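You operate a simulated robot arm through the tools that you are given. There is no shell and no other tool. Be economical: measure what you need, move in short steps, check, and stop when the job is done.

The job below is to be done with a simulated two-armed robot. You get a single attempt, and the scene is never put back.

JOB
Take the lid off the blue jar on the top of the care cabinet and lay it down there.
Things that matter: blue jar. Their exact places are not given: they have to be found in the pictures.

It is judged by the outcome, as a careful person would: the job done as asked, and still so three seconds after it is handed in. It fails if anything else is knocked over, pushed out of place, dropped, spilled or broken. A push-on lid holds only when it is set on centred and level and pressed home; a screw cap is set on level and turned clockwise until tight.

ROBOT AND FRAMES
Two 7-joint arms with two-finger grippers on one trunk, on a base that drives. Base frame: it is fixed to the floor where the robot stands at the start and does not move with it; the origin is under the middle of the robot, x ahead of it, y to its left, z up. Units: m, degrees, N and s.
The left shoulder is at the start at [0.078, 0.151, 0.932], the right one opposite. With the tool pointing down near the work surface each hand reaches from about 0.1 to 0.76 m from the robot's upright axis, wherever it stands, measured 20 degrees to its own side. Payload 2.54 kg a hand.
The TCP of each hand is the grasp point between the finger pads, 0.03 m short of the fingertips. In the tool frame z runs along the fingers and y along their closing line. The gripper opens to 0.116 m. The gripper's body begins 0.095 m behind the TCP.
Orientation is told as [roll, pitch, yaw] about the base's x, y, z axes, in that order, counted from this pose: with the fingers straight down and closing along the base's y, the tool's x points along the base's -x, its y along +y and its z along -z.

CONTROLS
- The arms move only by the tool play_rows. It takes "left_motion", "right_motion" or both (then of equal length, played together; a hand with none holds still); each is a list of rows, each an object of numbers (a shift or turn left out is 0, a gripper value left out holds the last): "claw": the gripper command, from -1 (fully open) to 1 (shut), values between in proportion; "tx", "ty", "tz": the shift along the tool's x, y, z in m; "rx", "ry", "rz": the turn, a rotation vector about the tool's x, y, z in rad. In form: [{"claw": .., "tx": .., "ty": .., "tz": .., "rx": .., "ry": .., "rz": ..}, ...]. A call has 1 to 20 rows; each row shifts and turns the commanded pose from where the row before left it, along the tool's axes as they then stand. A row lasts 0.2 s, in which the tool goes at most 0.05 m and 8.6 degrees; a call with a longer step from one row to the next is refused whole, and so is a gripper value outside its range. Where a pose cannot be reached the arm comes as near as it can. A force on the tool above 40 N (or 10 N above the force at the start of the call, whichever is more), or a blocked arm, ends the call early, and 0.2 s more pass. Each finger travels about 0.072 m/s and halts on what it meets, pressing with about 32 N; the grip force reading is that of the motor and also rises with nothing between the fingers. The clock runs only during rows and for 0.2 s after the last one: add rows that do not move to give the fingers time. It gives the time, the measured TCP pose, the force on the tool (base axes), the opening and the grip force at its end, in the units of the frame above (readings bear some noise), with the torque about the TCP (base axes, N m) and any sound that the robot's microphone picked up.
- Cameras (640 x 400 px; columns grow to the right, rows downward): "scene" is now at [0.1548, -0.0045, 1.1138]; the picture's right is [-0.06, -1.00, 0.00], its down [0.07, -0.00, -1.00] and it looks along [1.00, -0.06, 0.08] (base axes); focal length 214 px, centre (320, 200). "left" rides on the left gripper at [0.069, 0.015, -0.122] in its tool frame; the picture's right is [-0.21, 0.98, 0.00], its down [-0.83, -0.18, -0.53] and it looks along [-0.52, -0.11, 0.85] (tool axes); focal length 251 px, centre (320, 200). "right" rides on the right gripper at [0.069, -0.015, -0.122] in its tool frame; the picture's right is [0.21, 0.98, 0.00], its down [-0.83, 0.18, -0.53] and it looks along [-0.52, 0.11, 0.85] (tool axes); focal length 251 px, centre (320, 200).
- grab_frame(camera): a new picture of that camera. No time passes.
- lift_body(by): slides the trunk up (or, below 0, down) by that many m; the arms and the scene camera ride with it, the base frame stays. It gives what a move gives, with no picture.
- roll_base(legs): drives the robot by 1 to 6 legs, each [ahead, left, turn to the left] in m, m and degrees, along the robot's own axes; the way and the turn of a leg run together, so that a leg with both is an arc; at most 1.5 m and 180 degrees a leg. The arms and the cameras ride along, it lands a little off, and it stops where it bumps. It gives what a move gives.
- pan_tilt(pan, tilt): turns the head with the scene camera to pan (to the left, within 80 degrees either way) and tilt (down, from -29 to 69), counted from straight ahead of the robot. It gives what a move gives.
- point_at(camera, pixels): there is no depth. For up to 12 entries [column, row, z] of the newest picture of that camera ("zoom" is the newest enlarged one), the place [x, y] in the base frame at which the ray of that pixel passes the height z, good to about 0.003 m. No time passes.
- close_up(camera, box): a new picture of the part [left, top, right, bottom] of that camera's present view, enlarged. No time passes.
- hand_in(): hands the job in; it is judged then, once.

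Go step by step. Measure first, check grasps and placings, and put right what went wrong. The budget is 80 turns and 62 pictures, counting those below and the enlarged ones. Unless the task says otherwise, let go and move clear before handing in, and close with one line.

The tools are called after "Request:" by a JSON object that holds its "fn" and its "kwargs". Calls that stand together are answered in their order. play_rows: Moves the arms, as the interface text tells. Its arguments: {"type":"object","properties":{"left_motion":{"type":"array"},"right_motion":{"type":"array"}},"required":[]} The other tools are called the same way: lift_body (by) slides the trunk up or down; roll_base (legs) drives the base; pan_tilt (pan, tilt) turns the head that bears the scene camera; grab_frame (camera) takes a picture; point_at (camera, pixels) gives the place at which the rays of pixels pass given heights; close_up (camera, box) takes an enlarged picture of a part of a camera's view; hand_in () hands the job in.

At the start:

```text
clock: 0.0
left_position: [0.2935, 0.1591, 1.1165]
left_tcp_rot: [0.0, 0.0, 0.0]
left_ft_force: [0.3, 0.9, 0.1]
left_ft_torque: [-0.01, -0.02, 0.02]
left_width: 0.116
left_finger_force: 0.0
right_position: [0.3007, -0.1418, 1.1532]
right_tcp_rot: [0.0, 0.0, -0.1]
right_ft_force: [-0.3, 0.2, 0.3]
right_ft_torque: [0.01, 0.03, -0.01]
right_width: 0.116
right_finger_force: 0.0
trunk travel left (down, up): [-0.169, 0.12]
robot x, y, heading: [-0.0015, -0.0037, -0.3]
head pan, tilt: [-3.6, -4.3]
```

scene: 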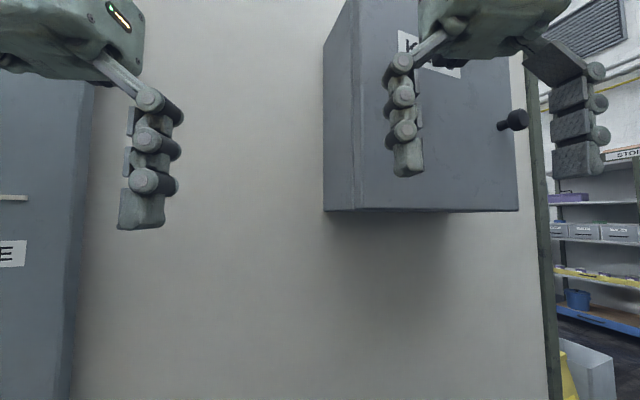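
right: 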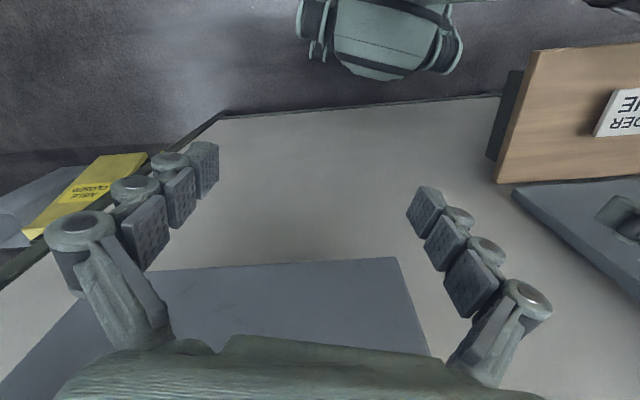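
left: 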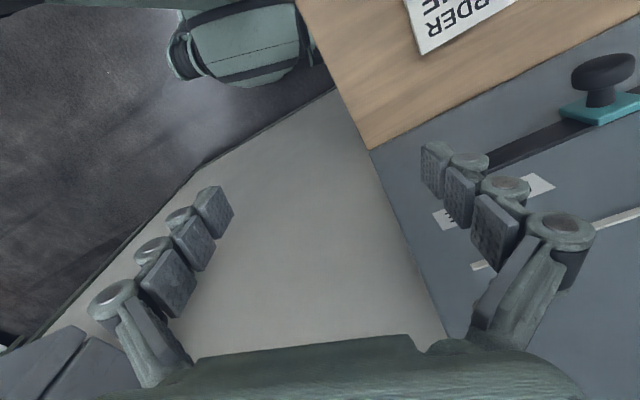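

The scene shows a wall ahead with a wall cabinet, and a cabinet at left; no blue jar is visible yet. I'll look around with the head.

Request:
{"fn": "pan_tilt", "kwargs": {"pan": 70, "tilt": 20}}

Request:
{"fn": "grab_frame", "kwargs": {"camera": "scene"}}

Request:
{"fn": "pan_tilt", "kwargs": {"pan": -70, "tilt": 20}}

Request:
{"fn": "grab_frame", "kwargs": {"camera": "scene"}}

```text
clock: 1.5
left_position: [0.2937, 0.1583, 1.1159]
left_tcp_rot: [0.1, 0.0, 0.0]
left_ft_force: [0.5, 0.8, -0.3]
left_ft_torque: [0.01, 0.0, -0.02]
left_width: 0.1163
left_finger_force: 0.1
right_position: [0.301, -0.1418, 1.1537]
right_tcp_rot: [0.0, -0.1, 0.0]
right_ft_force: [-0.6, 0.1, -0.9]
right_ft_torque: [0.0, 0.03, -0.01]
right_width: 0.116
right_finger_force: 0.1
trunk travel left (down, up): [-0.169, 0.12]
robot x, y, heading: [0.001, -0.0057, -0.0]
head pan, tilt: [70.0, 20.0]
```

```text
58 pictures are left
```

scene: 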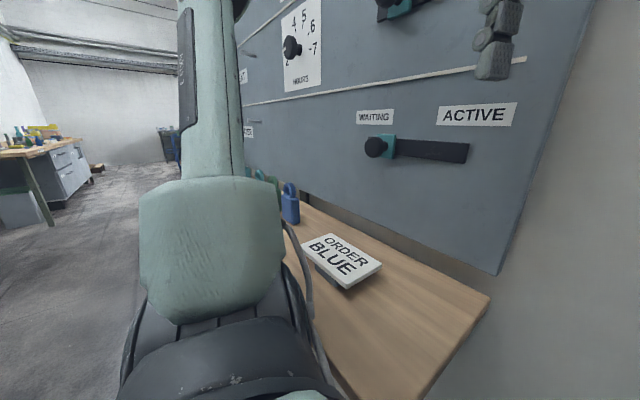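

```text
clock: 3.7
left_position: [0.2929, 0.1596, 1.1161]
left_tcp_rot: [0.1, 0.0, -0.1]
left_ft_force: [0.6, 0.6, -0.5]
left_ft_torque: [0.02, 0.01, 0.02]
left_width: 0.1159
left_finger_force: 0.1
right_position: [0.3021, -0.1421, 1.153]
right_tcp_rot: [0.1, 0.0, 0.0]
right_ft_force: [0.3, -0.7, -0.4]
right_ft_torque: [0.0, 0.02, -0.01]
right_width: 0.116
right_finger_force: 0.0
trunk travel left (down, up): [-0.169, 0.12]
robot x, y, heading: [-0.0005, -0.0015, -0.1]
head pan, tilt: [-70.0, 20.0]
```

```text
57 pictures are left
```

scene: 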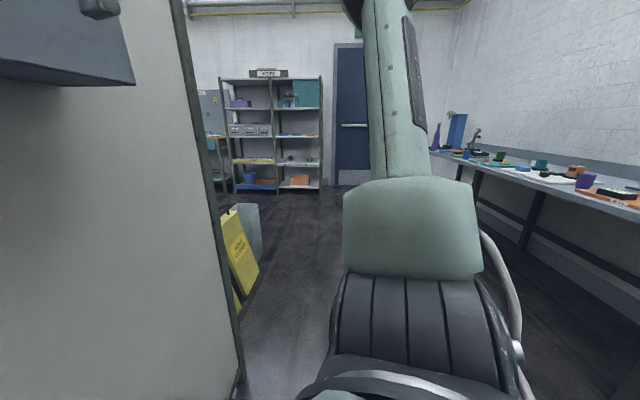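

A large workshop: a shelf ahead-right, a long bench on the right, a bench far left. No care cabinet identified yet; I'll turn the robot round to look behind, after backing away from the wall.

Request:
{"fn": "close_up", "kwargs": {"camera": "scene", "box": [190, 60, 340, 200]}}

Request:
{"fn": "roll_base", "kwargs": {"legs": [[-0.5, 0, 0], [0, 0, 150]]}}

Request:
{"fn": "pan_tilt", "kwargs": {"pan": 0, "tilt": 10}}

Request:
{"fn": "grab_frame", "kwargs": {"camera": "scene"}}

```text
2.86 times, centred on (265, 130) of scene
```

zoom: 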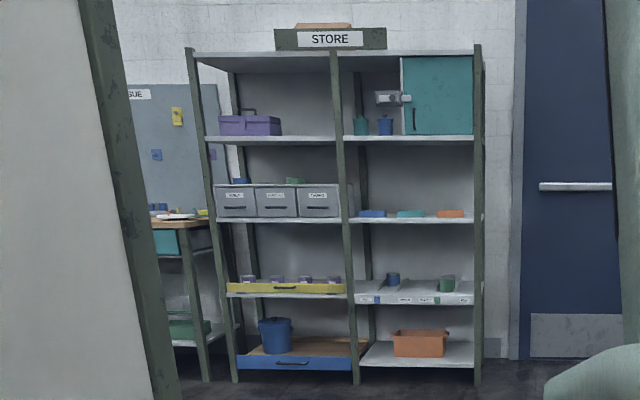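

```text
clock: 13.1
left_position: [-0.832, 0.0047, 1.1167]
left_tcp_rot: [0.0, 0.0, 151.4]
left_ft_force: [0.1, 0.6, -0.3]
left_ft_torque: [0.0, 0.02, -0.01]
left_width: 0.116
left_finger_force: 0.1
right_position: [-0.695, 0.2722, 1.1526]
right_tcp_rot: [0.0, 0.0, 151.4]
right_ft_force: [-0.5, 0.4, 0.1]
right_ft_torque: [0.0, -0.03, -0.01]
right_width: 0.1159
right_finger_force: 0.0
trunk travel left (down, up): [-0.169, 0.12]
robot x, y, heading: [-0.5019, 0.0036, 151.3]
head pan, tilt: [-70.0, 20.0]
```

```text
clock: 14.5
left_position: [-0.8311, 0.0057, 1.1156]
left_tcp_rot: [0.0, 0.1, 151.5]
left_ft_force: [-0.3, 0.0, 0.3]
left_ft_torque: [-0.02, -0.02, 0.02]
left_width: 0.1163
left_finger_force: 0.1
right_position: [-0.6953, 0.2718, 1.1523]
right_tcp_rot: [0.1, 0.1, 151.3]
right_ft_force: [0.1, 0.4, -0.3]
right_ft_torque: [-0.01, 0.0, 0.0]
right_width: 0.1158
right_finger_force: 0.0
trunk travel left (down, up): [-0.169, 0.12]
robot x, y, heading: [-0.4998, -0.0005, 151.5]
head pan, tilt: [0.0, 10.0]
```

```text
55 pictures are left
```

scene: 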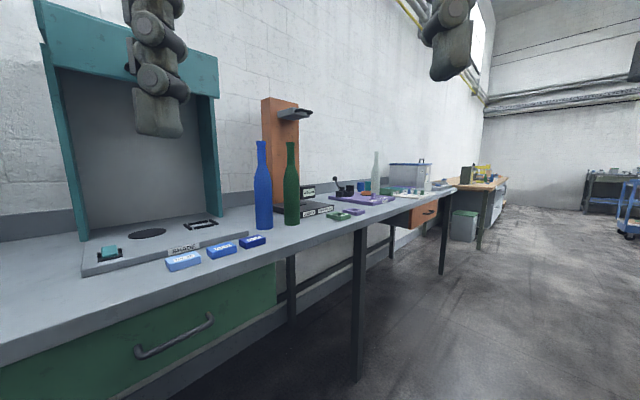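

Behind is a bench with bottles; not a care cabinet. I pan to both sides.

Request:
{"fn": "pan_tilt", "kwargs": {"pan": -65, "tilt": 10}}

Request:
{"fn": "grab_frame", "kwargs": {"camera": "scene"}}

Request:
{"fn": "pan_tilt", "kwargs": {"pan": 70, "tilt": 10}}

Request:
{"fn": "grab_frame", "kwargs": {"camera": "scene"}}

```text
clock: 15.8
left_position: [-0.8322, 0.0044, 1.116]
left_tcp_rot: [0.0, 0.0, 151.4]
left_ft_force: [-0.1, 0.3, -0.4]
left_ft_torque: [0.0, -0.01, 0.0]
left_width: 0.1159
left_finger_force: 0.0
right_position: [-0.6951, 0.2718, 1.1531]
right_tcp_rot: [0.2, 0.0, 151.3]
right_ft_force: [0.4, -0.2, 0.0]
right_ft_torque: [-0.01, 0.02, 0.0]
right_width: 0.1159
right_finger_force: 0.0
trunk travel left (down, up): [-0.169, 0.12]
robot x, y, heading: [-0.4981, 0.0073, 151.3]
head pan, tilt: [-65.0, 10.0]
```

```text
54 pictures are left
```

scene: 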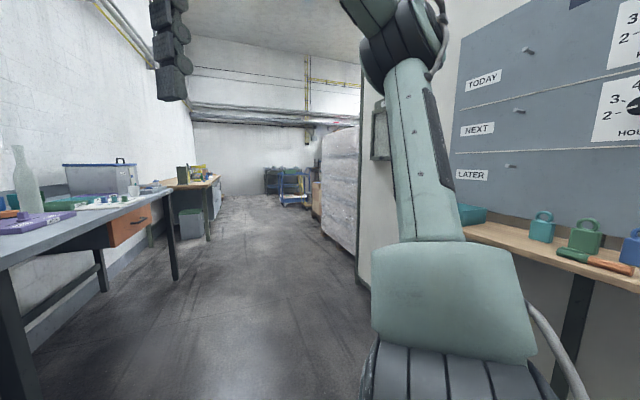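

```text
clock: 18.0
left_position: [-0.8324, 0.0041, 1.1173]
left_tcp_rot: [0.0, 0.0, 151.5]
left_ft_force: [0.0, -0.5, -0.5]
left_ft_torque: [-0.01, 0.05, -0.01]
left_width: 0.1162
left_finger_force: 0.2
right_position: [-0.6958, 0.2718, 1.152]
right_tcp_rot: [0.2, 0.1, 151.4]
right_ft_force: [-0.4, -0.2, 0.2]
right_ft_torque: [-0.03, -0.02, -0.01]
right_width: 0.1161
right_finger_force: 0.0
trunk travel left (down, up): [-0.169, 0.12]
robot x, y, heading: [-0.4968, 0.0001, 151.2]
head pan, tilt: [70.0, 10.0]
```

```text
53 pictures are left
```

scene: 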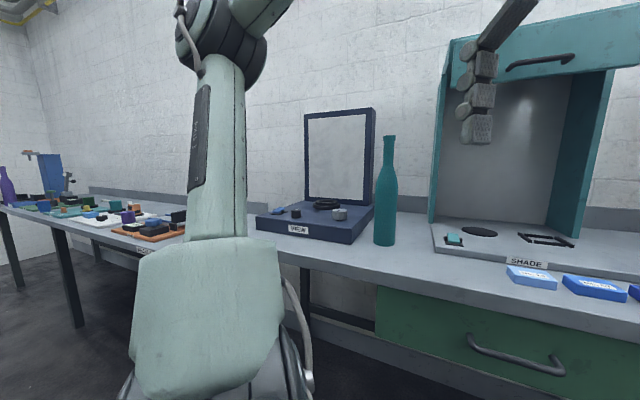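

No care cabinet on this side; the partition ends around (0.7, -0.45), so I'll look around its right end.

Request:
{"fn": "roll_base", "kwargs": {"legs": [[0, 0, -151], [0, -1.4, 0]]}}

Request:
{"fn": "pan_tilt", "kwargs": {"pan": 0, "tilt": 10}}

Request:
{"fn": "grab_frame", "kwargs": {"camera": "scene"}}

```text
clock: 35.3
left_position: [-0.1346, -1.0528, 1.1151]
left_tcp_rot: [-0.2, 0.3, -0.1]
left_ft_force: [0.0, -0.2, -0.5]
left_ft_torque: [0.03, 0.02, 0.02]
left_width: 0.1156
left_finger_force: 0.0
right_position: [-0.1267, -1.3518, 1.1525]
right_tcp_rot: [0.0, 0.4, -0.3]
right_ft_force: [-0.2, -0.2, -0.8]
right_ft_torque: [0.05, -0.04, -0.04]
right_width: 0.1159
right_finger_force: 0.1
trunk travel left (down, up): [-0.169, 0.12]
robot x, y, heading: [-0.4367, -1.2085, -0.3]
head pan, tilt: [70.0, 10.0]
stopped in leg 2: the robot was blocked; the commanded pose is now the measured one
```

```text
clock: 36.7
left_position: [-0.1333, -1.0523, 1.1109]
left_tcp_rot: [-0.3, 0.5, -0.2]
left_ft_force: [0.4, 0.0, -0.5]
left_ft_torque: [0.03, 0.01, -0.04]
left_width: 0.1159
left_finger_force: 0.1
right_position: [-0.126, -1.3523, 1.1496]
right_tcp_rot: [-0.2, 0.6, -0.3]
right_ft_force: [0.0, -0.5, 0.3]
right_ft_torque: [0.0, -0.03, 0.01]
right_width: 0.1164
right_finger_force: 0.2
trunk travel left (down, up): [-0.169, 0.12]
robot x, y, heading: [-0.4367, -1.2125, -0.6]
head pan, tilt: [0.0, 10.0]
```

```text
52 pictures are left
```

scene: 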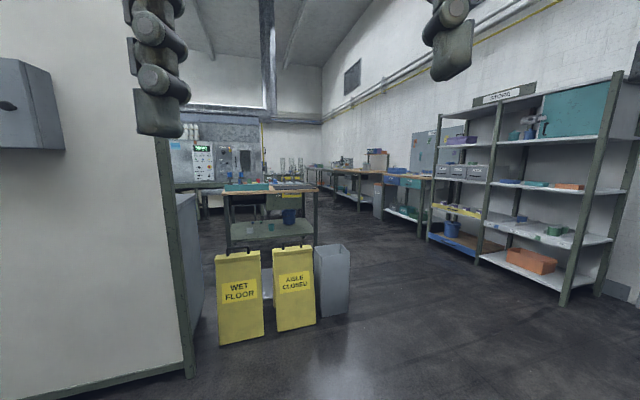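

The robot was blocked at y≈-1.21, and a new area opens ahead with signs and benches. I check what blocked me and zoom ahead.

Request:
{"fn": "close_up", "kwargs": {"camera": "scene", "box": [160, 120, 440, 260]}}

Request:
{"fn": "pan_tilt", "kwargs": {"pan": -78, "tilt": 40}}

Request:
{"fn": "grab_frame", "kwargs": {"camera": "scene"}}

```text
2.29 times, centred on (300, 190) of scene
```

zoom: 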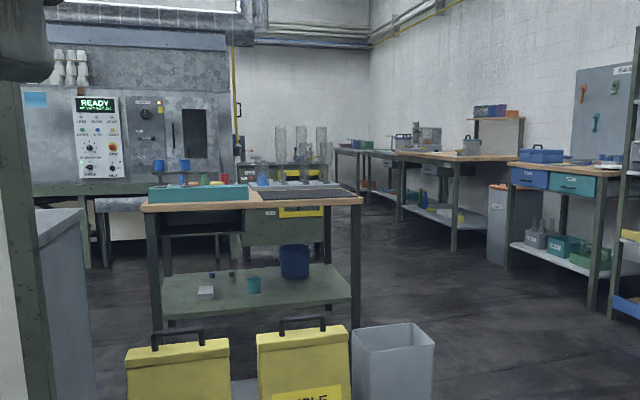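

```text
clock: 38.2
left_position: [-0.134, -1.0513, 1.1117]
left_tcp_rot: [-0.3, 0.6, -0.1]
left_ft_force: [0.0, 0.6, 0.4]
left_ft_torque: [0.02, 0.02, -0.04]
left_width: 0.1158
left_finger_force: 0.0
right_position: [-0.1262, -1.3514, 1.1499]
right_tcp_rot: [-0.3, 0.6, -0.3]
right_ft_force: [-0.7, 0.2, -0.8]
right_ft_torque: [0.03, 0.01, 0.02]
right_width: 0.1158
right_finger_force: 0.0
trunk travel left (down, up): [-0.169, 0.12]
robot x, y, heading: [-0.4411, -1.2166, -0.5]
head pan, tilt: [-78.0, 40.0]
```

```text
50 pictures are left
```

scene: 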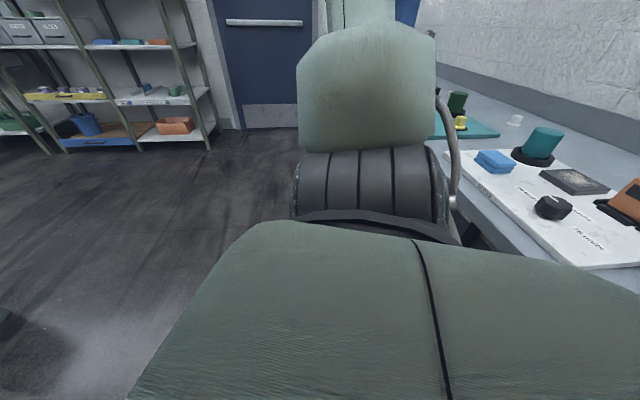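

The bench edge at right rear blocked me; a grey cabinet stands just behind the partition (zoom pixels (60,300)). I move ahead into the open and look left.

Request:
{"fn": "roll_base", "kwargs": {"legs": [[0.35, 0.05, 0], [0.5, -0.45, 0]]}}

Request:
{"fn": "pan_tilt", "kwargs": {"pan": 40, "tilt": 10}}

Request:
{"fn": "grab_frame", "kwargs": {"camera": "scene"}}

```text
clock: 44.9
left_position: [0.6987, -1.4558, 1.1156]
left_tcp_rot: [0.0, 0.0, 0.0]
left_ft_force: [0.4, 0.1, -0.1]
left_ft_torque: [0.02, -0.03, 0.04]
left_width: 0.1158
left_finger_force: 0.0
right_position: [0.7078, -1.7563, 1.1516]
right_tcp_rot: [0.1, -0.1, -0.1]
right_ft_force: [1.2, 0.0, -0.3]
right_ft_torque: [-0.02, -0.01, 0.02]
right_width: 0.116
right_finger_force: 0.1
trunk travel left (down, up): [-0.169, 0.12]
robot x, y, heading: [0.4075, -1.615, 0.1]
head pan, tilt: [-78.0, 40.0]
```

```text
clock: 46.9
left_position: [0.6975, -1.4562, 1.1174]
left_tcp_rot: [0.1, -0.1, 0.1]
left_ft_force: [0.3, 0.8, -0.6]
left_ft_torque: [-0.01, 0.02, 0.0]
left_width: 0.1162
left_finger_force: 0.0
right_position: [0.7073, -1.7552, 1.1534]
right_tcp_rot: [0.2, 0.0, 0.0]
right_ft_force: [0.4, 0.2, 0.2]
right_ft_torque: [0.01, 0.02, -0.01]
right_width: 0.1159
right_finger_force: 0.0
trunk travel left (down, up): [-0.169, 0.12]
robot x, y, heading: [0.4103, -1.6131, -0.0]
head pan, tilt: [40.0, 10.0]
```

```text
49 pictures are left
```

scene: 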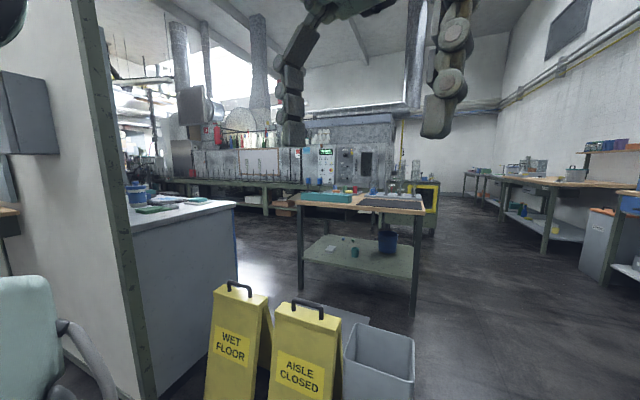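

There is a grey cabinet behind the partition with a blue jar at about (136,195). I zoom in.

Request:
{"fn": "close_up", "kwargs": {"camera": "scene", "box": [110, 160, 250, 250]}}

Request:
{"fn": "point_at", "kwargs": {"camera": "scene", "pixels": [[225, 400, 0], [265, 400, 0], [345, 395, 0], [413, 390, 0], [300, 290, 0], [412, 317, 0], [157, 398, 0], [238, 280, 0.3], [235, 204, 0.85], [235, 204, 0.9]]}}

```text
4.44 times, centred on (180, 205) of scene
```

zoom: 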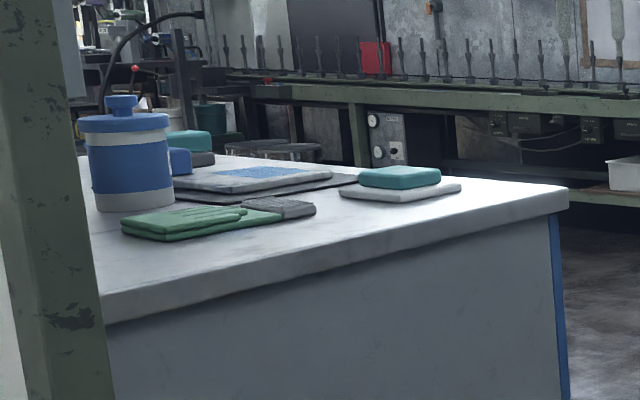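

```text
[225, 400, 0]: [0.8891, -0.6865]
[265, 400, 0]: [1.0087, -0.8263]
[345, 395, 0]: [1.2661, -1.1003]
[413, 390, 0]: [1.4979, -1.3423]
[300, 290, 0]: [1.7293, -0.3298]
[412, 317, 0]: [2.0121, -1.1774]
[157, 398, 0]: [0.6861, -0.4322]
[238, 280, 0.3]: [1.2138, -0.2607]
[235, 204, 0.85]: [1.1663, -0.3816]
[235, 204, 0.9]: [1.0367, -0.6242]
```

The blue jar (zoom (125,155)) stands on the top of a grey cabinet beyond the partition; signs and bin block the direct way. I'll drive round to the right and look from the far side.

Request:
{"fn": "pan_tilt", "kwargs": {"pan": 0, "tilt": 30}}

Request:
{"fn": "grab_frame", "kwargs": {"camera": "scene"}}

Request:
{"fn": "point_at", "kwargs": {"camera": "scene", "pixels": [[100, 300, 0], [200, 300, 0], [320, 300, 0], [440, 300, 0], [540, 300, 0], [320, 200, 0], [420, 200, 0], [500, 200, 0], [220, 200, 0]]}}

```text
clock: 48.0
left_position: [0.6974, -1.4553, 1.1166]
left_tcp_rot: [0.0, 0.0, 0.1]
left_ft_force: [0.1, 0.3, 0.4]
left_ft_torque: [0.03, -0.03, 0.04]
left_width: 0.1159
left_finger_force: 0.0
right_position: [0.7067, -1.7556, 1.1521]
right_tcp_rot: [0.1, -0.1, 0.0]
right_ft_force: [-0.6, 0.0, -0.3]
right_ft_torque: [0.03, -0.04, 0.02]
right_width: 0.1159
right_finger_force: 0.0
trunk travel left (down, up): [-0.169, 0.12]
robot x, y, heading: [0.4048, -1.6145, -0.0]
head pan, tilt: [0.0, 30.0]
```

```text
47 pictures are left
```

scene: 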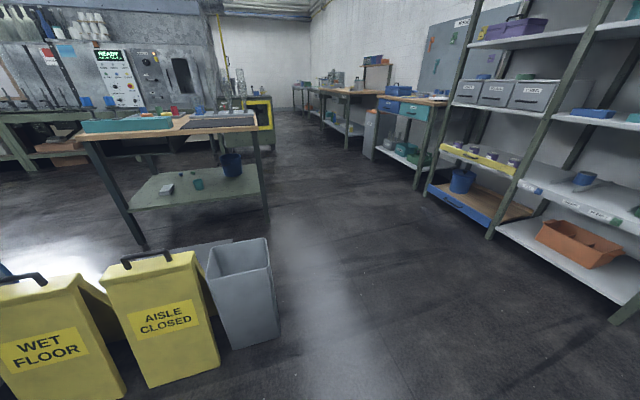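

```text
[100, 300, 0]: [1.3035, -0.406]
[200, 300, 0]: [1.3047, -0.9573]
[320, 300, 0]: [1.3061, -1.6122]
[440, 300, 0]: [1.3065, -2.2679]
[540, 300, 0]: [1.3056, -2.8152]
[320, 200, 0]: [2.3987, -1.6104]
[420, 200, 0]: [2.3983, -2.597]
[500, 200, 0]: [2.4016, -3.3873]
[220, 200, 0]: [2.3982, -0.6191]
```

Floor at x 1.3–2.4, y -1.6…-2.8 is clear. I drive ahead 1.5 m keeping right of bin and table, then look left.

Request:
{"fn": "roll_base", "kwargs": {"legs": [[0.6, -0.3, 0], [1.0, 0, 0]]}}

Request:
{"fn": "pan_tilt", "kwargs": {"pan": 60, "tilt": 25}}

Request:
{"fn": "grab_frame", "kwargs": {"camera": "scene"}}

```text
clock: 56.4
left_position: [2.2874, -1.7382, 1.1155]
left_tcp_rot: [0.0, 0.1, 0.9]
left_ft_force: [0.3, 0.1, -0.4]
left_ft_torque: [0.01, -0.01, 0.01]
left_width: 0.1161
left_finger_force: 0.0
right_position: [2.3, -2.0382, 1.1525]
right_tcp_rot: [0.1, -0.1, 0.8]
right_ft_force: [0.4, -0.2, -0.3]
right_ft_torque: [0.04, -0.01, 0.01]
right_width: 0.1161
right_finger_force: 0.1
trunk travel left (down, up): [-0.169, 0.12]
robot x, y, heading: [1.9937, -1.9029, 0.8]
head pan, tilt: [0.0, 30.0]
```

```text
clock: 57.7
left_position: [2.2874, -1.7388, 1.1167]
left_tcp_rot: [0.0, -0.1, 0.9]
left_ft_force: [-0.7, 0.7, 0.7]
left_ft_torque: [0.01, 0.03, 0.01]
left_width: 0.1162
left_finger_force: 0.1
right_position: [2.2989, -2.0387, 1.1533]
right_tcp_rot: [0.1, -0.1, 0.7]
right_ft_force: [0.0, -0.1, -0.5]
right_ft_torque: [0.02, -0.04, 0.01]
right_width: 0.1158
right_finger_force: 0.1
trunk travel left (down, up): [-0.169, 0.12]
robot x, y, heading: [1.9939, -1.9, 0.8]
head pan, tilt: [60.0, 25.0]
```

```text
46 pictures are left
```

scene: 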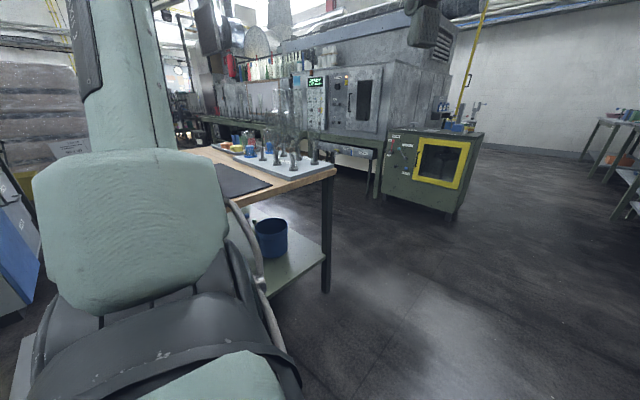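

Request:
{"fn": "point_at", "kwargs": {"camera": "scene", "pixels": [[325, 292, 0], [380, 200, 0], [455, 220, 0], [320, 215, 0], [270, 290, 0.25]]}}

Request:
{"fn": "roll_base", "kwargs": {"legs": [[0, 0, 80]]}}

Request:
{"fn": "pan_tilt", "kwargs": {"pan": 10, "tilt": 25}}

Request:
{"fn": "grab_frame", "kwargs": {"camera": "scene"}}

```text
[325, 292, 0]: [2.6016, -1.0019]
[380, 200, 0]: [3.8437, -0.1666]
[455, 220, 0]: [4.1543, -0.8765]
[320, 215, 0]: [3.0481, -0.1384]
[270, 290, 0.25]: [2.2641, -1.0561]
```

```text
clock: 61.6
left_position: [1.88, -1.5878, 1.116]
left_tcp_rot: [0.0, -0.1, 81.8]
left_ft_force: [0.7, 0.3, -0.1]
left_ft_torque: [0.02, -0.02, 0.01]
left_width: 0.1162
left_finger_force: 0.0
right_position: [2.18, -1.6233, 1.1522]
right_tcp_rot: [0.2, -0.1, 81.6]
right_ft_force: [0.2, 0.2, 0.5]
right_ft_torque: [0.0, 0.03, -0.02]
right_width: 0.1161
right_finger_force: 0.1
trunk travel left (down, up): [-0.169, 0.12]
robot x, y, heading: [1.9979, -1.9026, 81.4]
head pan, tilt: [60.0, 25.0]
```

```text
clock: 62.8
left_position: [1.8811, -1.5874, 1.1159]
left_tcp_rot: [0.0, -0.1, 81.7]
left_ft_force: [-0.3, -0.1, -0.6]
left_ft_torque: [-0.01, 0.0, 0.01]
left_width: 0.1159
left_finger_force: 0.0
right_position: [2.1783, -1.6225, 1.1524]
right_tcp_rot: [0.2, -0.1, 81.8]
right_ft_force: [-0.2, 0.2, -0.3]
right_ft_torque: [-0.01, -0.03, 0.03]
right_width: 0.1158
right_finger_force: 0.1
trunk travel left (down, up): [-0.169, 0.12]
robot x, y, heading: [1.9973, -1.9023, 81.8]
head pan, tilt: [10.0, 25.0]
```

```text
45 pictures are left
```

scene: 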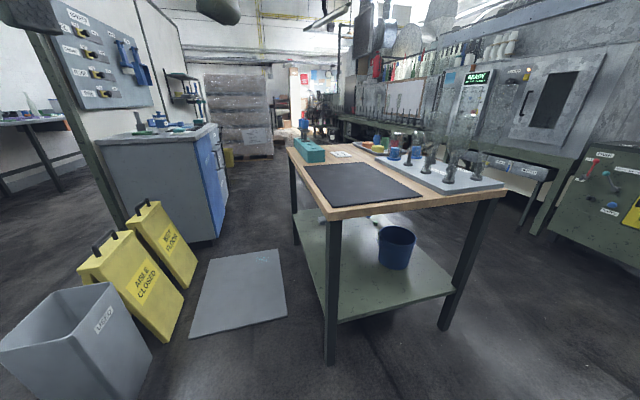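

Now I see the care cabinet (100–225,125–240) with blue doors facing the aisle, the table, and a mat on the floor. I measure them.

Request:
{"fn": "point_at", "kwargs": {"camera": "scene", "pixels": [[215, 240, 0], [228, 205, 0], [330, 362, 0], [296, 243, 0], [445, 328, 0], [190, 337, 0], [287, 317, 0], [207, 258, 0], [280, 250, 0], [197, 285, 0], [157, 340, 0], [155, 130, 0.9]]}}

Request:
{"fn": "close_up", "kwargs": {"camera": "scene", "box": [90, 90, 250, 250]}}

```text
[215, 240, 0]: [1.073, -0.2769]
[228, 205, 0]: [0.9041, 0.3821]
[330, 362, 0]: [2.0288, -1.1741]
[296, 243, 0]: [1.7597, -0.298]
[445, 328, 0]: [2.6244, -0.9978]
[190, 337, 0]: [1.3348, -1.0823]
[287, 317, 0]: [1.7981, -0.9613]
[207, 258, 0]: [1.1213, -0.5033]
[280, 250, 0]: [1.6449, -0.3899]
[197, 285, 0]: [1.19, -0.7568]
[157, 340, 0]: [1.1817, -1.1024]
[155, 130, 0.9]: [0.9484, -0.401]
```

```text
2.50 times, centred on (170, 170) of scene
```

zoom: 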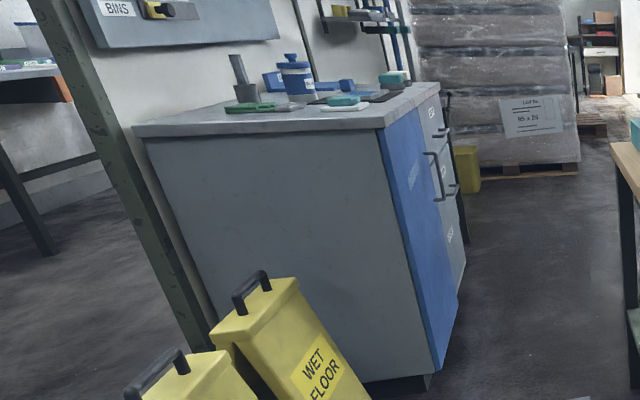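

Cabinet front is at x≈1.15, y −0.3…0.4; the table fills (1.76,−0.3)…(2.62,−1.0). I'll go round the table's far side: first right to x≈3.1, then look.

Request:
{"fn": "roll_base", "kwargs": {"legs": [[0, 0, 8.2], [0, -1.2, 0]]}}

Request:
{"fn": "pan_tilt", "kwargs": {"pan": 10, "tilt": 30}}

Request:
{"fn": "grab_frame", "kwargs": {"camera": "scene"}}

Request:
{"fn": "point_at", "kwargs": {"camera": "scene", "pixels": [[320, 150, 0], [320, 200, 0], [320, 300, 0], [420, 150, 0], [420, 200, 0], [220, 200, 0], [220, 150, 0], [120, 200, 0], [120, 150, 0], [500, 200, 0]]}}

```text
clock: 75.0
left_position: [3.0179, -1.6183, 1.1164]
left_tcp_rot: [0.0, -0.1, 88.7]
left_ft_force: [-0.3, 0.3, -0.4]
left_ft_torque: [0.0, 0.03, -0.01]
left_width: 0.1159
left_finger_force: 0.0
right_position: [3.3179, -1.617, 1.154]
right_tcp_rot: [0.1, -0.1, 88.6]
right_ft_force: [0.2, 0.0, -0.6]
right_ft_torque: [0.02, 0.02, 0.03]
right_width: 0.116
right_finger_force: 0.0
trunk travel left (down, up): [-0.169, 0.12]
robot x, y, heading: [3.17, -1.9171, 88.3]
head pan, tilt: [10.0, 25.0]
```

```text
clock: 75.7
left_position: [3.0178, -1.6182, 1.116]
left_tcp_rot: [0.0, -0.1, 88.8]
left_ft_force: [0.4, 0.3, 0.8]
left_ft_torque: [0.02, -0.02, 0.02]
left_width: 0.116
left_finger_force: 0.1
right_position: [3.3172, -1.6171, 1.1531]
right_tcp_rot: [0.3, 0.0, 88.7]
right_ft_force: [0.5, -0.1, 0.3]
right_ft_torque: [-0.02, 0.0, 0.02]
right_width: 0.116
right_finger_force: 0.0
trunk travel left (down, up): [-0.169, 0.12]
robot x, y, heading: [3.1714, -1.9162, 88.4]
head pan, tilt: [10.0, 30.0]
```

```text
43 pictures are left
```

scene: 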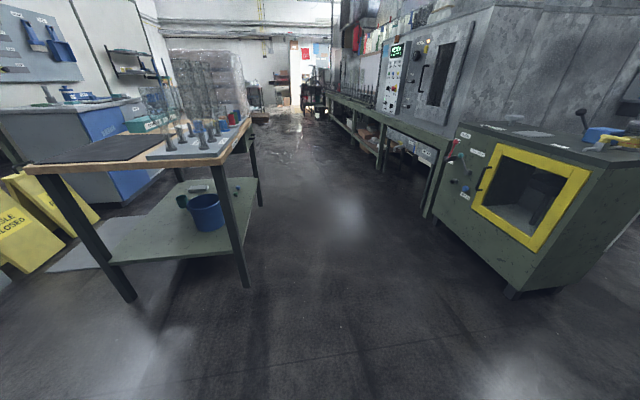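

```text
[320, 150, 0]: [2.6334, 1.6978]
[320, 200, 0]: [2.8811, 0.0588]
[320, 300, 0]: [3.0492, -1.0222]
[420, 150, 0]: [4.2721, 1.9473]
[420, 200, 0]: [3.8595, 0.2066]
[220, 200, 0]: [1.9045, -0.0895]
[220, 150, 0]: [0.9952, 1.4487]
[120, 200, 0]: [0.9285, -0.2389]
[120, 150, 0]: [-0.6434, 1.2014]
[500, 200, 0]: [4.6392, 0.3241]
```

The aisle between table and machines is clear up to (3.0, 0.5). I drive up, turn to face the cabinet and approach.

Request:
{"fn": "roll_base", "kwargs": {"legs": [[1.5, 0, 0], [0.8, 0, 0], [0, 0, 91.6], [0.8, 0, 0]]}}

Request:
{"fn": "pan_tilt", "kwargs": {"pan": 0, "tilt": 20}}

Request:
{"fn": "grab_frame", "kwargs": {"camera": "scene"}}

```text
clock: 86.5
left_position: [3.0627, 0.6051, 1.124]
left_tcp_rot: [-0.4, -1.6, 87.5]
left_ft_force: [0.0, 0.0, -0.7]
left_ft_torque: [0.01, -0.01, 0.0]
left_width: 0.1158
left_finger_force: 0.0
right_position: [3.3616, 0.5884, 1.1711]
right_tcp_rot: [-0.3, -4.3, 87.5]
right_ft_force: [-0.2, 0.4, 0.2]
right_ft_torque: [-0.01, -0.02, 0.0]
right_width: 0.1158
right_finger_force: 0.1
trunk travel left (down, up): [-0.169, 0.12]
robot x, y, heading: [3.2105, 0.3264, 87.4]
head pan, tilt: [10.0, 30.0]
stopped in leg 2: the robot was blocked; the commanded pose is now the measured one
```

```text
clock: 87.3
left_position: [3.0617, 0.6042, 1.1249]
left_tcp_rot: [-0.5, -1.9, 87.6]
left_ft_force: [0.5, 0.1, -0.3]
left_ft_torque: [0.02, 0.02, -0.01]
left_width: 0.1161
left_finger_force: 0.0
right_position: [3.3623, 0.5876, 1.1718]
right_tcp_rot: [-0.1, -4.4, 87.6]
right_ft_force: [-0.1, -0.8, 1.0]
right_ft_torque: [0.02, 0.0, 0.01]
right_width: 0.1161
right_finger_force: 0.1
trunk travel left (down, up): [-0.169, 0.12]
robot x, y, heading: [3.213, 0.329, 87.6]
head pan, tilt: [0.0, 20.0]
```

```text
42 pictures are left
```

scene: 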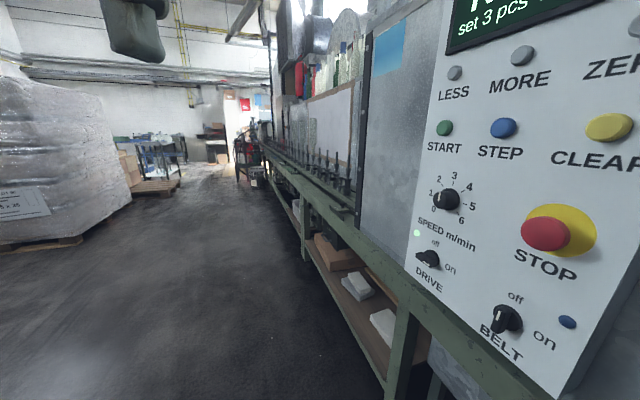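

The right arm bumped the machine front; I shift left away from it before turning.

Request:
{"fn": "roll_base", "kwargs": {"legs": [[-0.03, 0.15, 0], [0, 0.45, 0]]}}

Request:
{"fn": "grab_frame", "kwargs": {"camera": "scene"}}

```text
clock: 93.8
left_position: [2.4657, 0.6228, 1.1156]
left_tcp_rot: [0.0, -0.1, 87.8]
left_ft_force: [0.5, 0.3, 0.0]
left_ft_torque: [0.04, -0.01, -0.05]
left_width: 0.1159
left_finger_force: 0.1
right_position: [2.766, 0.6088, 1.1632]
right_tcp_rot: [0.2, -2.6, 87.8]
right_ft_force: [0.6, -0.4, -0.1]
right_ft_torque: [0.0, -0.01, 0.0]
right_width: 0.1159
right_finger_force: 0.0
trunk travel left (down, up): [-0.169, 0.12]
robot x, y, heading: [2.6148, 0.3261, 88.0]
head pan, tilt: [0.0, 20.0]
```

```text
41 pictures are left
```

scene: 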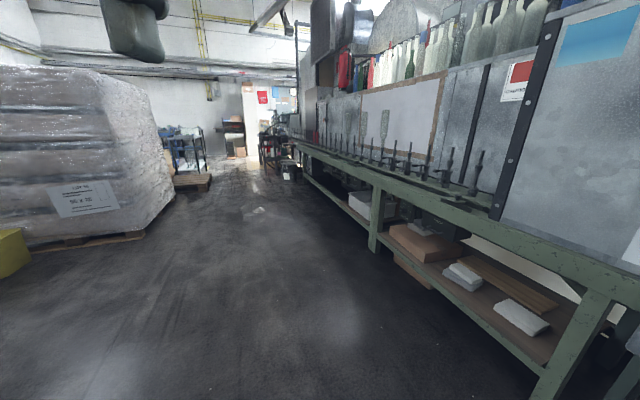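

Clear now. I go up 0.25 more and turn to face the cabinet.

Request:
{"fn": "roll_base", "kwargs": {"legs": [[0.2, 0.05, 0], [0, 0, 92]]}}

Request:
{"fn": "pan_tilt", "kwargs": {"pan": 0, "tilt": 25}}

Request:
{"fn": "grab_frame", "kwargs": {"camera": "scene"}}

```text
clock: 99.4
left_position: [2.273, 0.3814, 1.1169]
left_tcp_rot: [-0.1, -0.2, 178.2]
left_ft_force: [0.1, -0.4, 0.3]
left_ft_torque: [0.01, 0.0, 0.01]
left_width: 0.116
left_finger_force: 0.1
right_position: [2.2846, 0.6821, 1.1615]
right_tcp_rot: [0.2, -2.5, 178.2]
right_ft_force: [-0.1, -1.0, 0.1]
right_ft_torque: [0.01, -0.03, -0.02]
right_width: 0.1161
right_finger_force: 0.0
trunk travel left (down, up): [-0.169, 0.12]
robot x, y, heading: [2.5726, 0.5358, 178.2]
head pan, tilt: [0.0, 20.0]
```

```text
clock: 100.1
left_position: [2.2731, 0.3809, 1.1157]
left_tcp_rot: [0.1, -0.1, 178.2]
left_ft_force: [-0.3, 0.2, 0.0]
left_ft_torque: [-0.01, -0.01, 0.01]
left_width: 0.1161
left_finger_force: 0.0
right_position: [2.2846, 0.6816, 1.1611]
right_tcp_rot: [0.1, -2.6, 178.2]
right_ft_force: [-1.1, 0.2, 0.8]
right_ft_torque: [0.01, 0.0, 0.03]
right_width: 0.1162
right_finger_force: 0.0
trunk travel left (down, up): [-0.169, 0.12]
robot x, y, heading: [2.5706, 0.531, 178.3]
head pan, tilt: [0.0, 25.0]
```

```text
40 pictures are left
```

scene: 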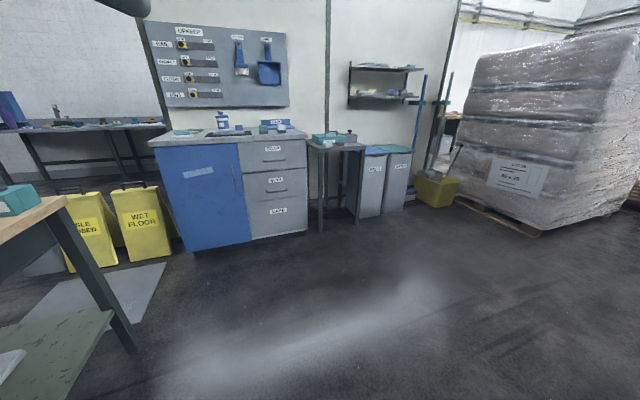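

I see the cabinet with its blue door and three labelled drawers, blue jar at (222,121). Zoom and measure.

Request:
{"fn": "close_up", "kwargs": {"camera": "scene", "box": [140, 90, 330, 220]}}

Request:
{"fn": "point_at", "kwargs": {"camera": "scene", "pixels": [[193, 250, 0], [307, 230, 0], [155, 145, 0.9], [307, 136, 0.9], [135, 352, 0], [320, 233, 0], [222, 132, 0.9]]}}

```text
3.08 times, centred on (235, 155) of scene
```

zoom: 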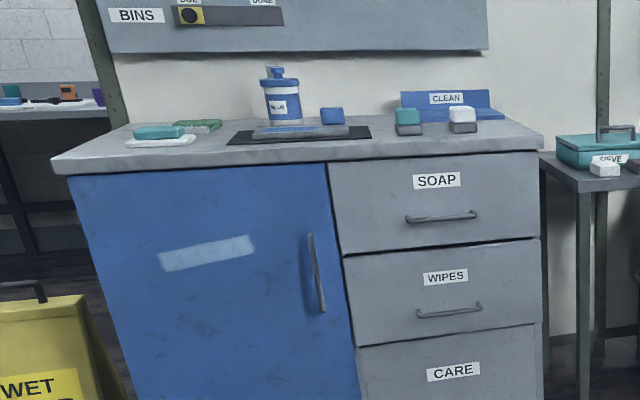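

```text
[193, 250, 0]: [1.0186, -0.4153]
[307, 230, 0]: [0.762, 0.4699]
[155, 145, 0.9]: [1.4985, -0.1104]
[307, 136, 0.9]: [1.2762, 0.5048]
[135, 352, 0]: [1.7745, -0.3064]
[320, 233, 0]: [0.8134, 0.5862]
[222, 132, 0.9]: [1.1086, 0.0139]
```

The bottom drawer reads CARE, so this is the care cabinet; its front is turned ~16° and its top is near z≈0.80. I drive closer and turn square to it.

Request:
{"fn": "roll_base", "kwargs": {"legs": [[0.85, 0.1, 0], [0, 0, 16]]}}

Request:
{"fn": "pan_tilt", "kwargs": {"pan": 0, "tilt": 25}}

Request:
{"fn": "grab_frame", "kwargs": {"camera": "scene"}}

```text
clock: 105.5
left_position: [1.4889, 0.2328, 1.1157]
left_tcp_rot: [0.0, -0.1, -165.9]
left_ft_force: [-0.3, -0.1, -0.8]
left_ft_torque: [0.01, 0.0, 0.0]
left_width: 0.1159
left_finger_force: 0.0
right_position: [1.4169, 0.5259, 1.163]
right_tcp_rot: [0.2, -2.6, -165.8]
right_ft_force: [-1.1, 0.5, -0.3]
right_ft_torque: [0.01, -0.02, -0.02]
right_width: 0.116
right_finger_force: 0.1
trunk travel left (down, up): [-0.169, 0.12]
robot x, y, heading: [1.7352, 0.4573, -165.8]
head pan, tilt: [0.0, 25.0]
```

```text
clock: 106.1
left_position: [1.4898, 0.2348, 1.117]
left_tcp_rot: [0.1, -0.1, -165.8]
left_ft_force: [-0.7, -0.5, 0.2]
left_ft_torque: [-0.02, -0.01, 0.03]
left_width: 0.1159
left_finger_force: 0.1
right_position: [1.4172, 0.5259, 1.1631]
right_tcp_rot: [0.3, -2.6, -165.8]
right_ft_force: [0.7, -0.4, 0.2]
right_ft_torque: [0.04, 0.0, -0.01]
right_width: 0.116
right_finger_force: 0.1
trunk travel left (down, up): [-0.169, 0.12]
robot x, y, heading: [1.7355, 0.4599, -166.0]
head pan, tilt: [0.0, 25.0]
```

```text
38 pictures are left
```

scene: 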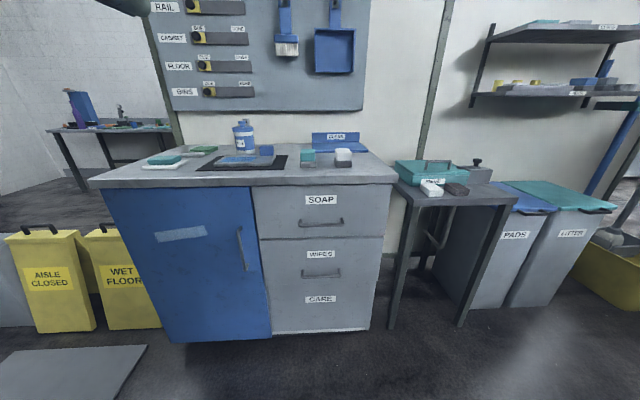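

Nearly square to the cabinet; jar at (243,137). I measure the front's foot and top edge to fix the height.

Request:
{"fn": "point_at", "kwargs": {"camera": "scene", "pixels": [[172, 343, 0], [368, 330, 0], [90, 181, 0.8], [398, 178, 0.8], [180, 147, 0.8], [340, 143, 0.8], [245, 155, 0.8], [90, 181, 0.85], [398, 178, 0.85], [180, 147, 0.85], [340, 143, 0.85], [245, 155, 0.85]]}}

Request:
{"fn": "close_up", "kwargs": {"camera": "scene", "box": [150, 90, 350, 200]}}

```text
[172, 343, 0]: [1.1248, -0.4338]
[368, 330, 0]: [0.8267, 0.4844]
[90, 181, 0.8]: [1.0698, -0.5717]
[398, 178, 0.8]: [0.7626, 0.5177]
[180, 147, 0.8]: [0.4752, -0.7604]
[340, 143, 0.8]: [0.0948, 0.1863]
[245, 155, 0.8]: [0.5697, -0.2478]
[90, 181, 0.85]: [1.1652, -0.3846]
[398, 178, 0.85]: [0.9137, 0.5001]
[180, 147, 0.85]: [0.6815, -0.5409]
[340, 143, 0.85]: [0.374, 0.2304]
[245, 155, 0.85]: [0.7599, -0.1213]
```

```text
3.20 times, centred on (250, 145) of scene
```

zoom: 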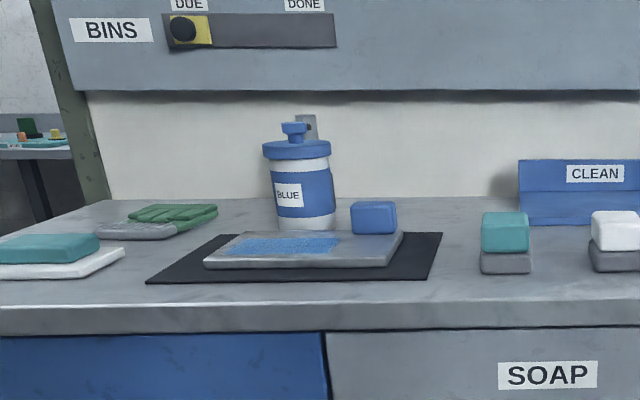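

Top fits z≈0.85; jar about (0.76,−0.12), with its knobbed lid top near z≈1.0, a sponge and tray in front of it. I drive nearer, with the jar on my left-hand side.

Request:
{"fn": "roll_base", "kwargs": {"legs": [[0.45, 0.1, 1.8]]}}

Request:
{"fn": "pan_tilt", "kwargs": {"pan": 20, "tilt": 25}}

Request:
{"fn": "grab_frame", "kwargs": {"camera": "scene"}}

Request:
{"fn": "grab_frame", "kwargs": {"camera": "left"}}

```text
clock: 108.9
left_position: [1.0859, 0.0096, 1.1171]
left_tcp_rot: [0.0, -0.1, -163.6]
left_ft_force: [0.0, 0.3, -0.1]
left_ft_torque: [0.02, -0.02, -0.01]
left_width: 0.116
left_finger_force: 0.1
right_position: [1.0018, 0.2995, 1.163]
right_tcp_rot: [0.3, -2.5, -163.6]
right_ft_force: [-0.5, 0.3, -0.3]
right_ft_torque: [0.01, -0.04, -0.07]
right_width: 0.116
right_finger_force: 0.1
trunk travel left (down, up): [-0.169, 0.12]
robot x, y, heading: [1.3232, 0.2459, -163.7]
head pan, tilt: [0.0, 25.0]
```

```text
clock: 109.7
left_position: [1.0863, 0.0094, 1.1162]
left_tcp_rot: [-0.1, -0.1, -163.7]
left_ft_force: [0.9, -0.2, -0.3]
left_ft_torque: [0.02, -0.02, 0.02]
left_width: 0.1162
left_finger_force: 0.0
right_position: [1.003, 0.2994, 1.1629]
right_tcp_rot: [0.1, -2.6, -163.7]
right_ft_force: [-0.3, -0.1, -0.7]
right_ft_torque: [-0.01, 0.0, 0.02]
right_width: 0.1162
right_finger_force: 0.1
trunk travel left (down, up): [-0.169, 0.12]
robot x, y, heading: [1.3214, 0.2421, -163.7]
head pan, tilt: [20.0, 25.0]
```

```text
36 pictures are left
```

scene: 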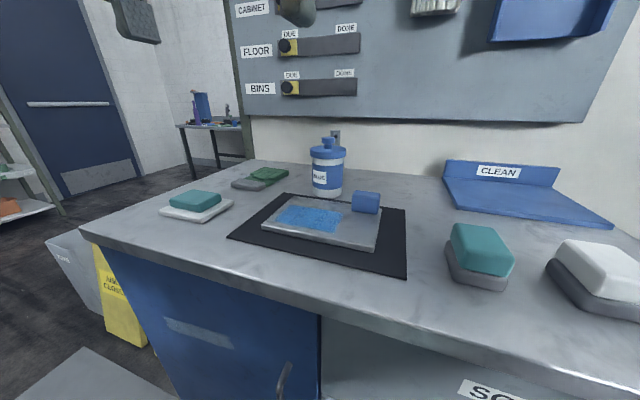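

```text
35 pictures are left
```

left: 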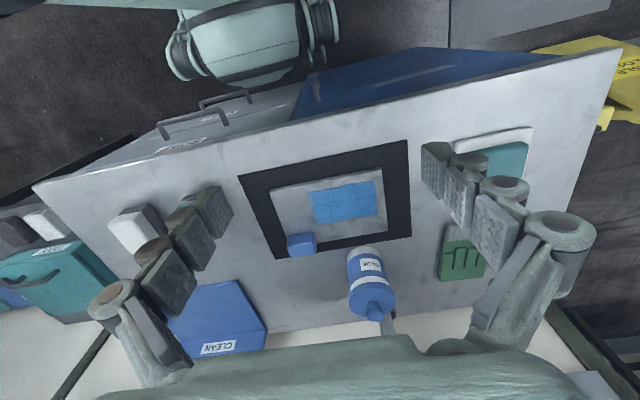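

Both cameras see the jar (scene (328,170), left (370,290)). I zoom in and triangulate.

Request:
{"fn": "close_up", "kwargs": {"camera": "scene", "box": [280, 120, 380, 220]}}

Request:
{"fn": "point_at", "kwargs": {"camera": "scene", "pixels": [[328, 194, 0.85], [328, 190, 0.85], [328, 150, 0.97], [328, 150, 1.0], [328, 140, 1.0], [328, 140, 1.03]]}}

Request:
{"fn": "point_at", "kwargs": {"camera": "left", "pixels": [[365, 255, 0.85], [362, 262, 0.85], [372, 292, 0.97], [372, 292, 1.0], [377, 312, 1.0], [377, 312, 1.03]]}}

Request:
{"fn": "close_up", "kwargs": {"camera": "left", "box": [300, 220, 440, 350]}}

```text
4.00 times, centred on (330, 170) of scene
```

zoom: 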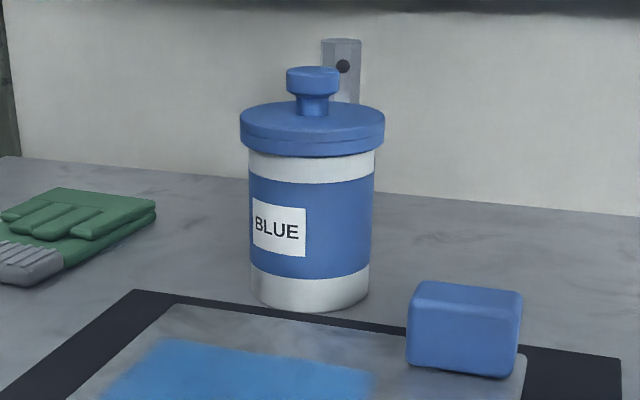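

```text
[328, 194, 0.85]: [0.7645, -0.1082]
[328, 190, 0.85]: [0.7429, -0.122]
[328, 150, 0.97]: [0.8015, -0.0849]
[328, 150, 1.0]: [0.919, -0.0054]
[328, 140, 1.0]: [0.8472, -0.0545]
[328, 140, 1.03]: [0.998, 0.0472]
```

```text
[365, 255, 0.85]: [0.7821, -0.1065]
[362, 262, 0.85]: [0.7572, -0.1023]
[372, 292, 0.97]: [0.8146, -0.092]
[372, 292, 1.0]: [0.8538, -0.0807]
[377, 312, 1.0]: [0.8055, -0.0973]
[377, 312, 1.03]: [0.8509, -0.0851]
```

```text
3.08 times, centred on (370, 285) of left
```

zoom: 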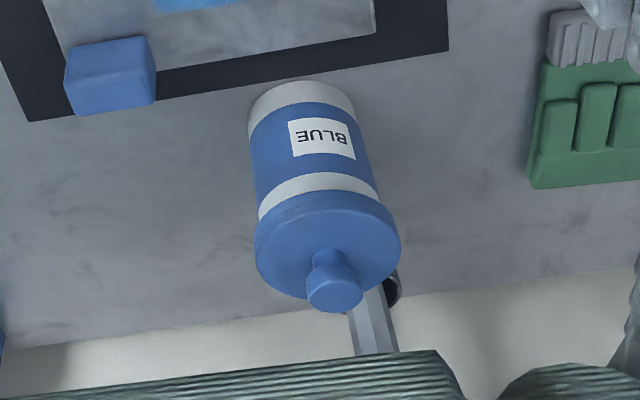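

Lid is a disc with a mushroom knob. I triangulate the knob top and disc centre precisely.

Request:
{"fn": "point_at", "kwargs": {"camera": "scene", "pixels": [[328.2, 138, 0.99], [328.2, 138, 1.0], [328.2, 150.5, 0.96], [328.2, 150.5, 0.97], [328.2, 150.5, 0.98]]}}

Request:
{"fn": "point_at", "kwargs": {"camera": "left", "pixels": [[375.2, 316, 0.99], [375.2, 316, 1.0], [372.3, 299.6, 0.96], [372.3, 299.6, 0.97], [372.3, 299.6, 0.98], [368, 255, 0.85]]}}

```text
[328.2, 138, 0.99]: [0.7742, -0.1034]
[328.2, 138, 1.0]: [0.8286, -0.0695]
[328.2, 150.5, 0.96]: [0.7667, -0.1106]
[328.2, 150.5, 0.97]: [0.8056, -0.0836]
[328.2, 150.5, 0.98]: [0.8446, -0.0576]
```

```text
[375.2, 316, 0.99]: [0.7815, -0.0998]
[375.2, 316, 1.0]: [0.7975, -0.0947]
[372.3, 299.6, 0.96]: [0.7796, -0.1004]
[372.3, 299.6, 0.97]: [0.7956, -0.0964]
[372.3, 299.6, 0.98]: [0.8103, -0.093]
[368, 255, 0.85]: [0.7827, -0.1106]
```

Knob top ≈ (0.784,−0.098,0.992), knob ≈31 mm wide, disc top ≈0.965. I move the left hand level over it with the fingers part-closed, then check.

Request:
{"fn": "play_rows", "kwargs": {"left_motion": [{"claw": -0.1, "tx": -0.04, "ty": 0.003}, {"tx": -0.04, "ty": 0.003}, {"tx": -0.04, "ty": 0.003}, {"tx": -0.04, "ty": 0.003}, {"tx": -0.04, "ty": 0.003}, {"tx": -0.04, "ty": 0.003}, {"tx": -0.04}, {"tx": -0.04}, {}, {}]}}

Request:
{"fn": "grab_frame", "kwargs": {"camera": "left"}}

Request:
{"fn": "grab_frame", "kwargs": {"camera": "scene"}}

```text
clock: 111.9
left_position: [0.8522, -0.123, 1.0575]
left_tcp_rot: [-0.2, -0.2, -163.6]
left_ft_force: [0.7, 0.3, -0.1]
left_ft_torque: [-0.04, -0.01, -0.01]
left_width: 0.0639
left_finger_force: 0.0
left hand out of reach, approached as far as the arm can: row 4, 5, 6, 7, 8
right_position: [1.0027, 0.299, 1.162]
right_tcp_rot: [0.2, -2.6, -163.7]
right_ft_force: [0.2, -0.9, -0.2]
right_ft_torque: [-0.01, 0.02, 0.0]
right_width: 0.1161
right_finger_force: 0.1
trunk travel left (down, up): [-0.169, 0.12]
robot x, y, heading: [1.3232, 0.2434, -163.6]
head pan, tilt: [20.0, 25.0]
```

```text
32 pictures are left
```

left: 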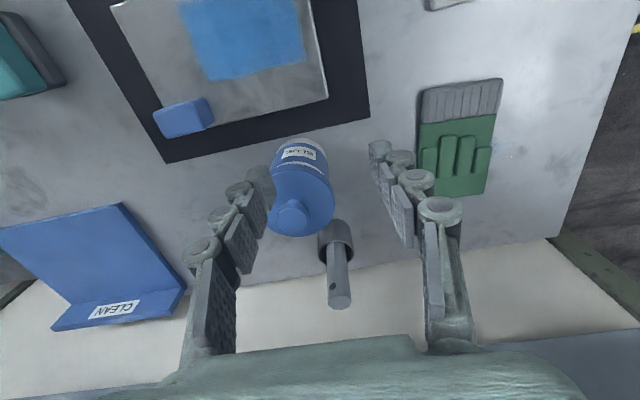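

```text
31 pictures are left
```

scene: 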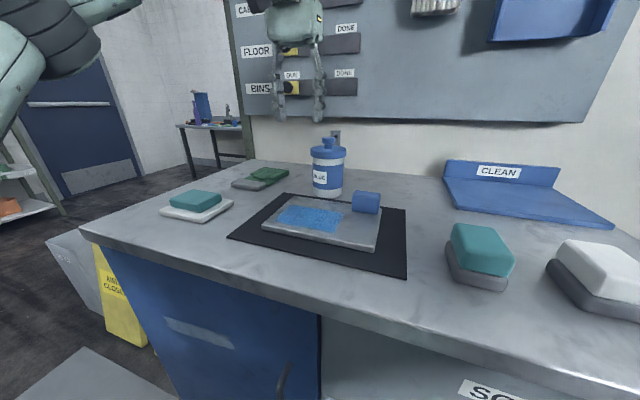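

The hand fell short (0.852,−0.123,1.058): out of reach at that height; a grey brush stands behind the jar. I raise the trunk for better reach.

Request:
{"fn": "lift_body", "kwargs": {"by": 0.11}}

Request:
{"fn": "play_rows", "kwargs": {"left_motion": [{"tx": -0.01}, {}]}}

```text
clock: 113.3
left_position: [0.8524, -0.1229, 1.1651]
left_tcp_rot: [-0.1, -0.2, -163.6]
left_ft_force: [-0.2, -0.4, 0.5]
left_ft_torque: [-0.01, -0.03, -0.02]
left_width: 0.0636
left_finger_force: 0.1
right_position: [1.0025, 0.2993, 1.2726]
right_tcp_rot: [0.2, -2.5, -163.8]
right_ft_force: [-0.2, 0.6, -0.5]
right_ft_torque: [-0.02, 0.02, 0.01]
right_width: 0.116
right_finger_force: 0.2
trunk travel left (down, up): [-0.279, 0.01]
robot x, y, heading: [1.321, 0.2424, -163.8]
head pan, tilt: [20.0, 25.0]
```

```text
clock: 113.9
left_position: [0.8469, -0.1262, 1.163]
left_tcp_rot: [-0.3, -0.3, -163.7]
left_ft_force: [-0.3, 0.6, 0.0]
left_ft_torque: [0.01, -0.02, -0.01]
left_width: 0.064
left_finger_force: 0.1
left hand out of reach, approached as far as the arm can: row 1
right_position: [1.0023, 0.2989, 1.2718]
right_tcp_rot: [0.1, -2.6, -163.7]
right_ft_force: [0.0, -0.7, -0.8]
right_ft_torque: [0.02, 0.0, 0.03]
right_width: 0.1161
right_finger_force: 0.1
trunk travel left (down, up): [-0.279, 0.01]
robot x, y, heading: [1.319, 0.2462, -163.8]
head pan, tilt: [20.0, 25.0]
```

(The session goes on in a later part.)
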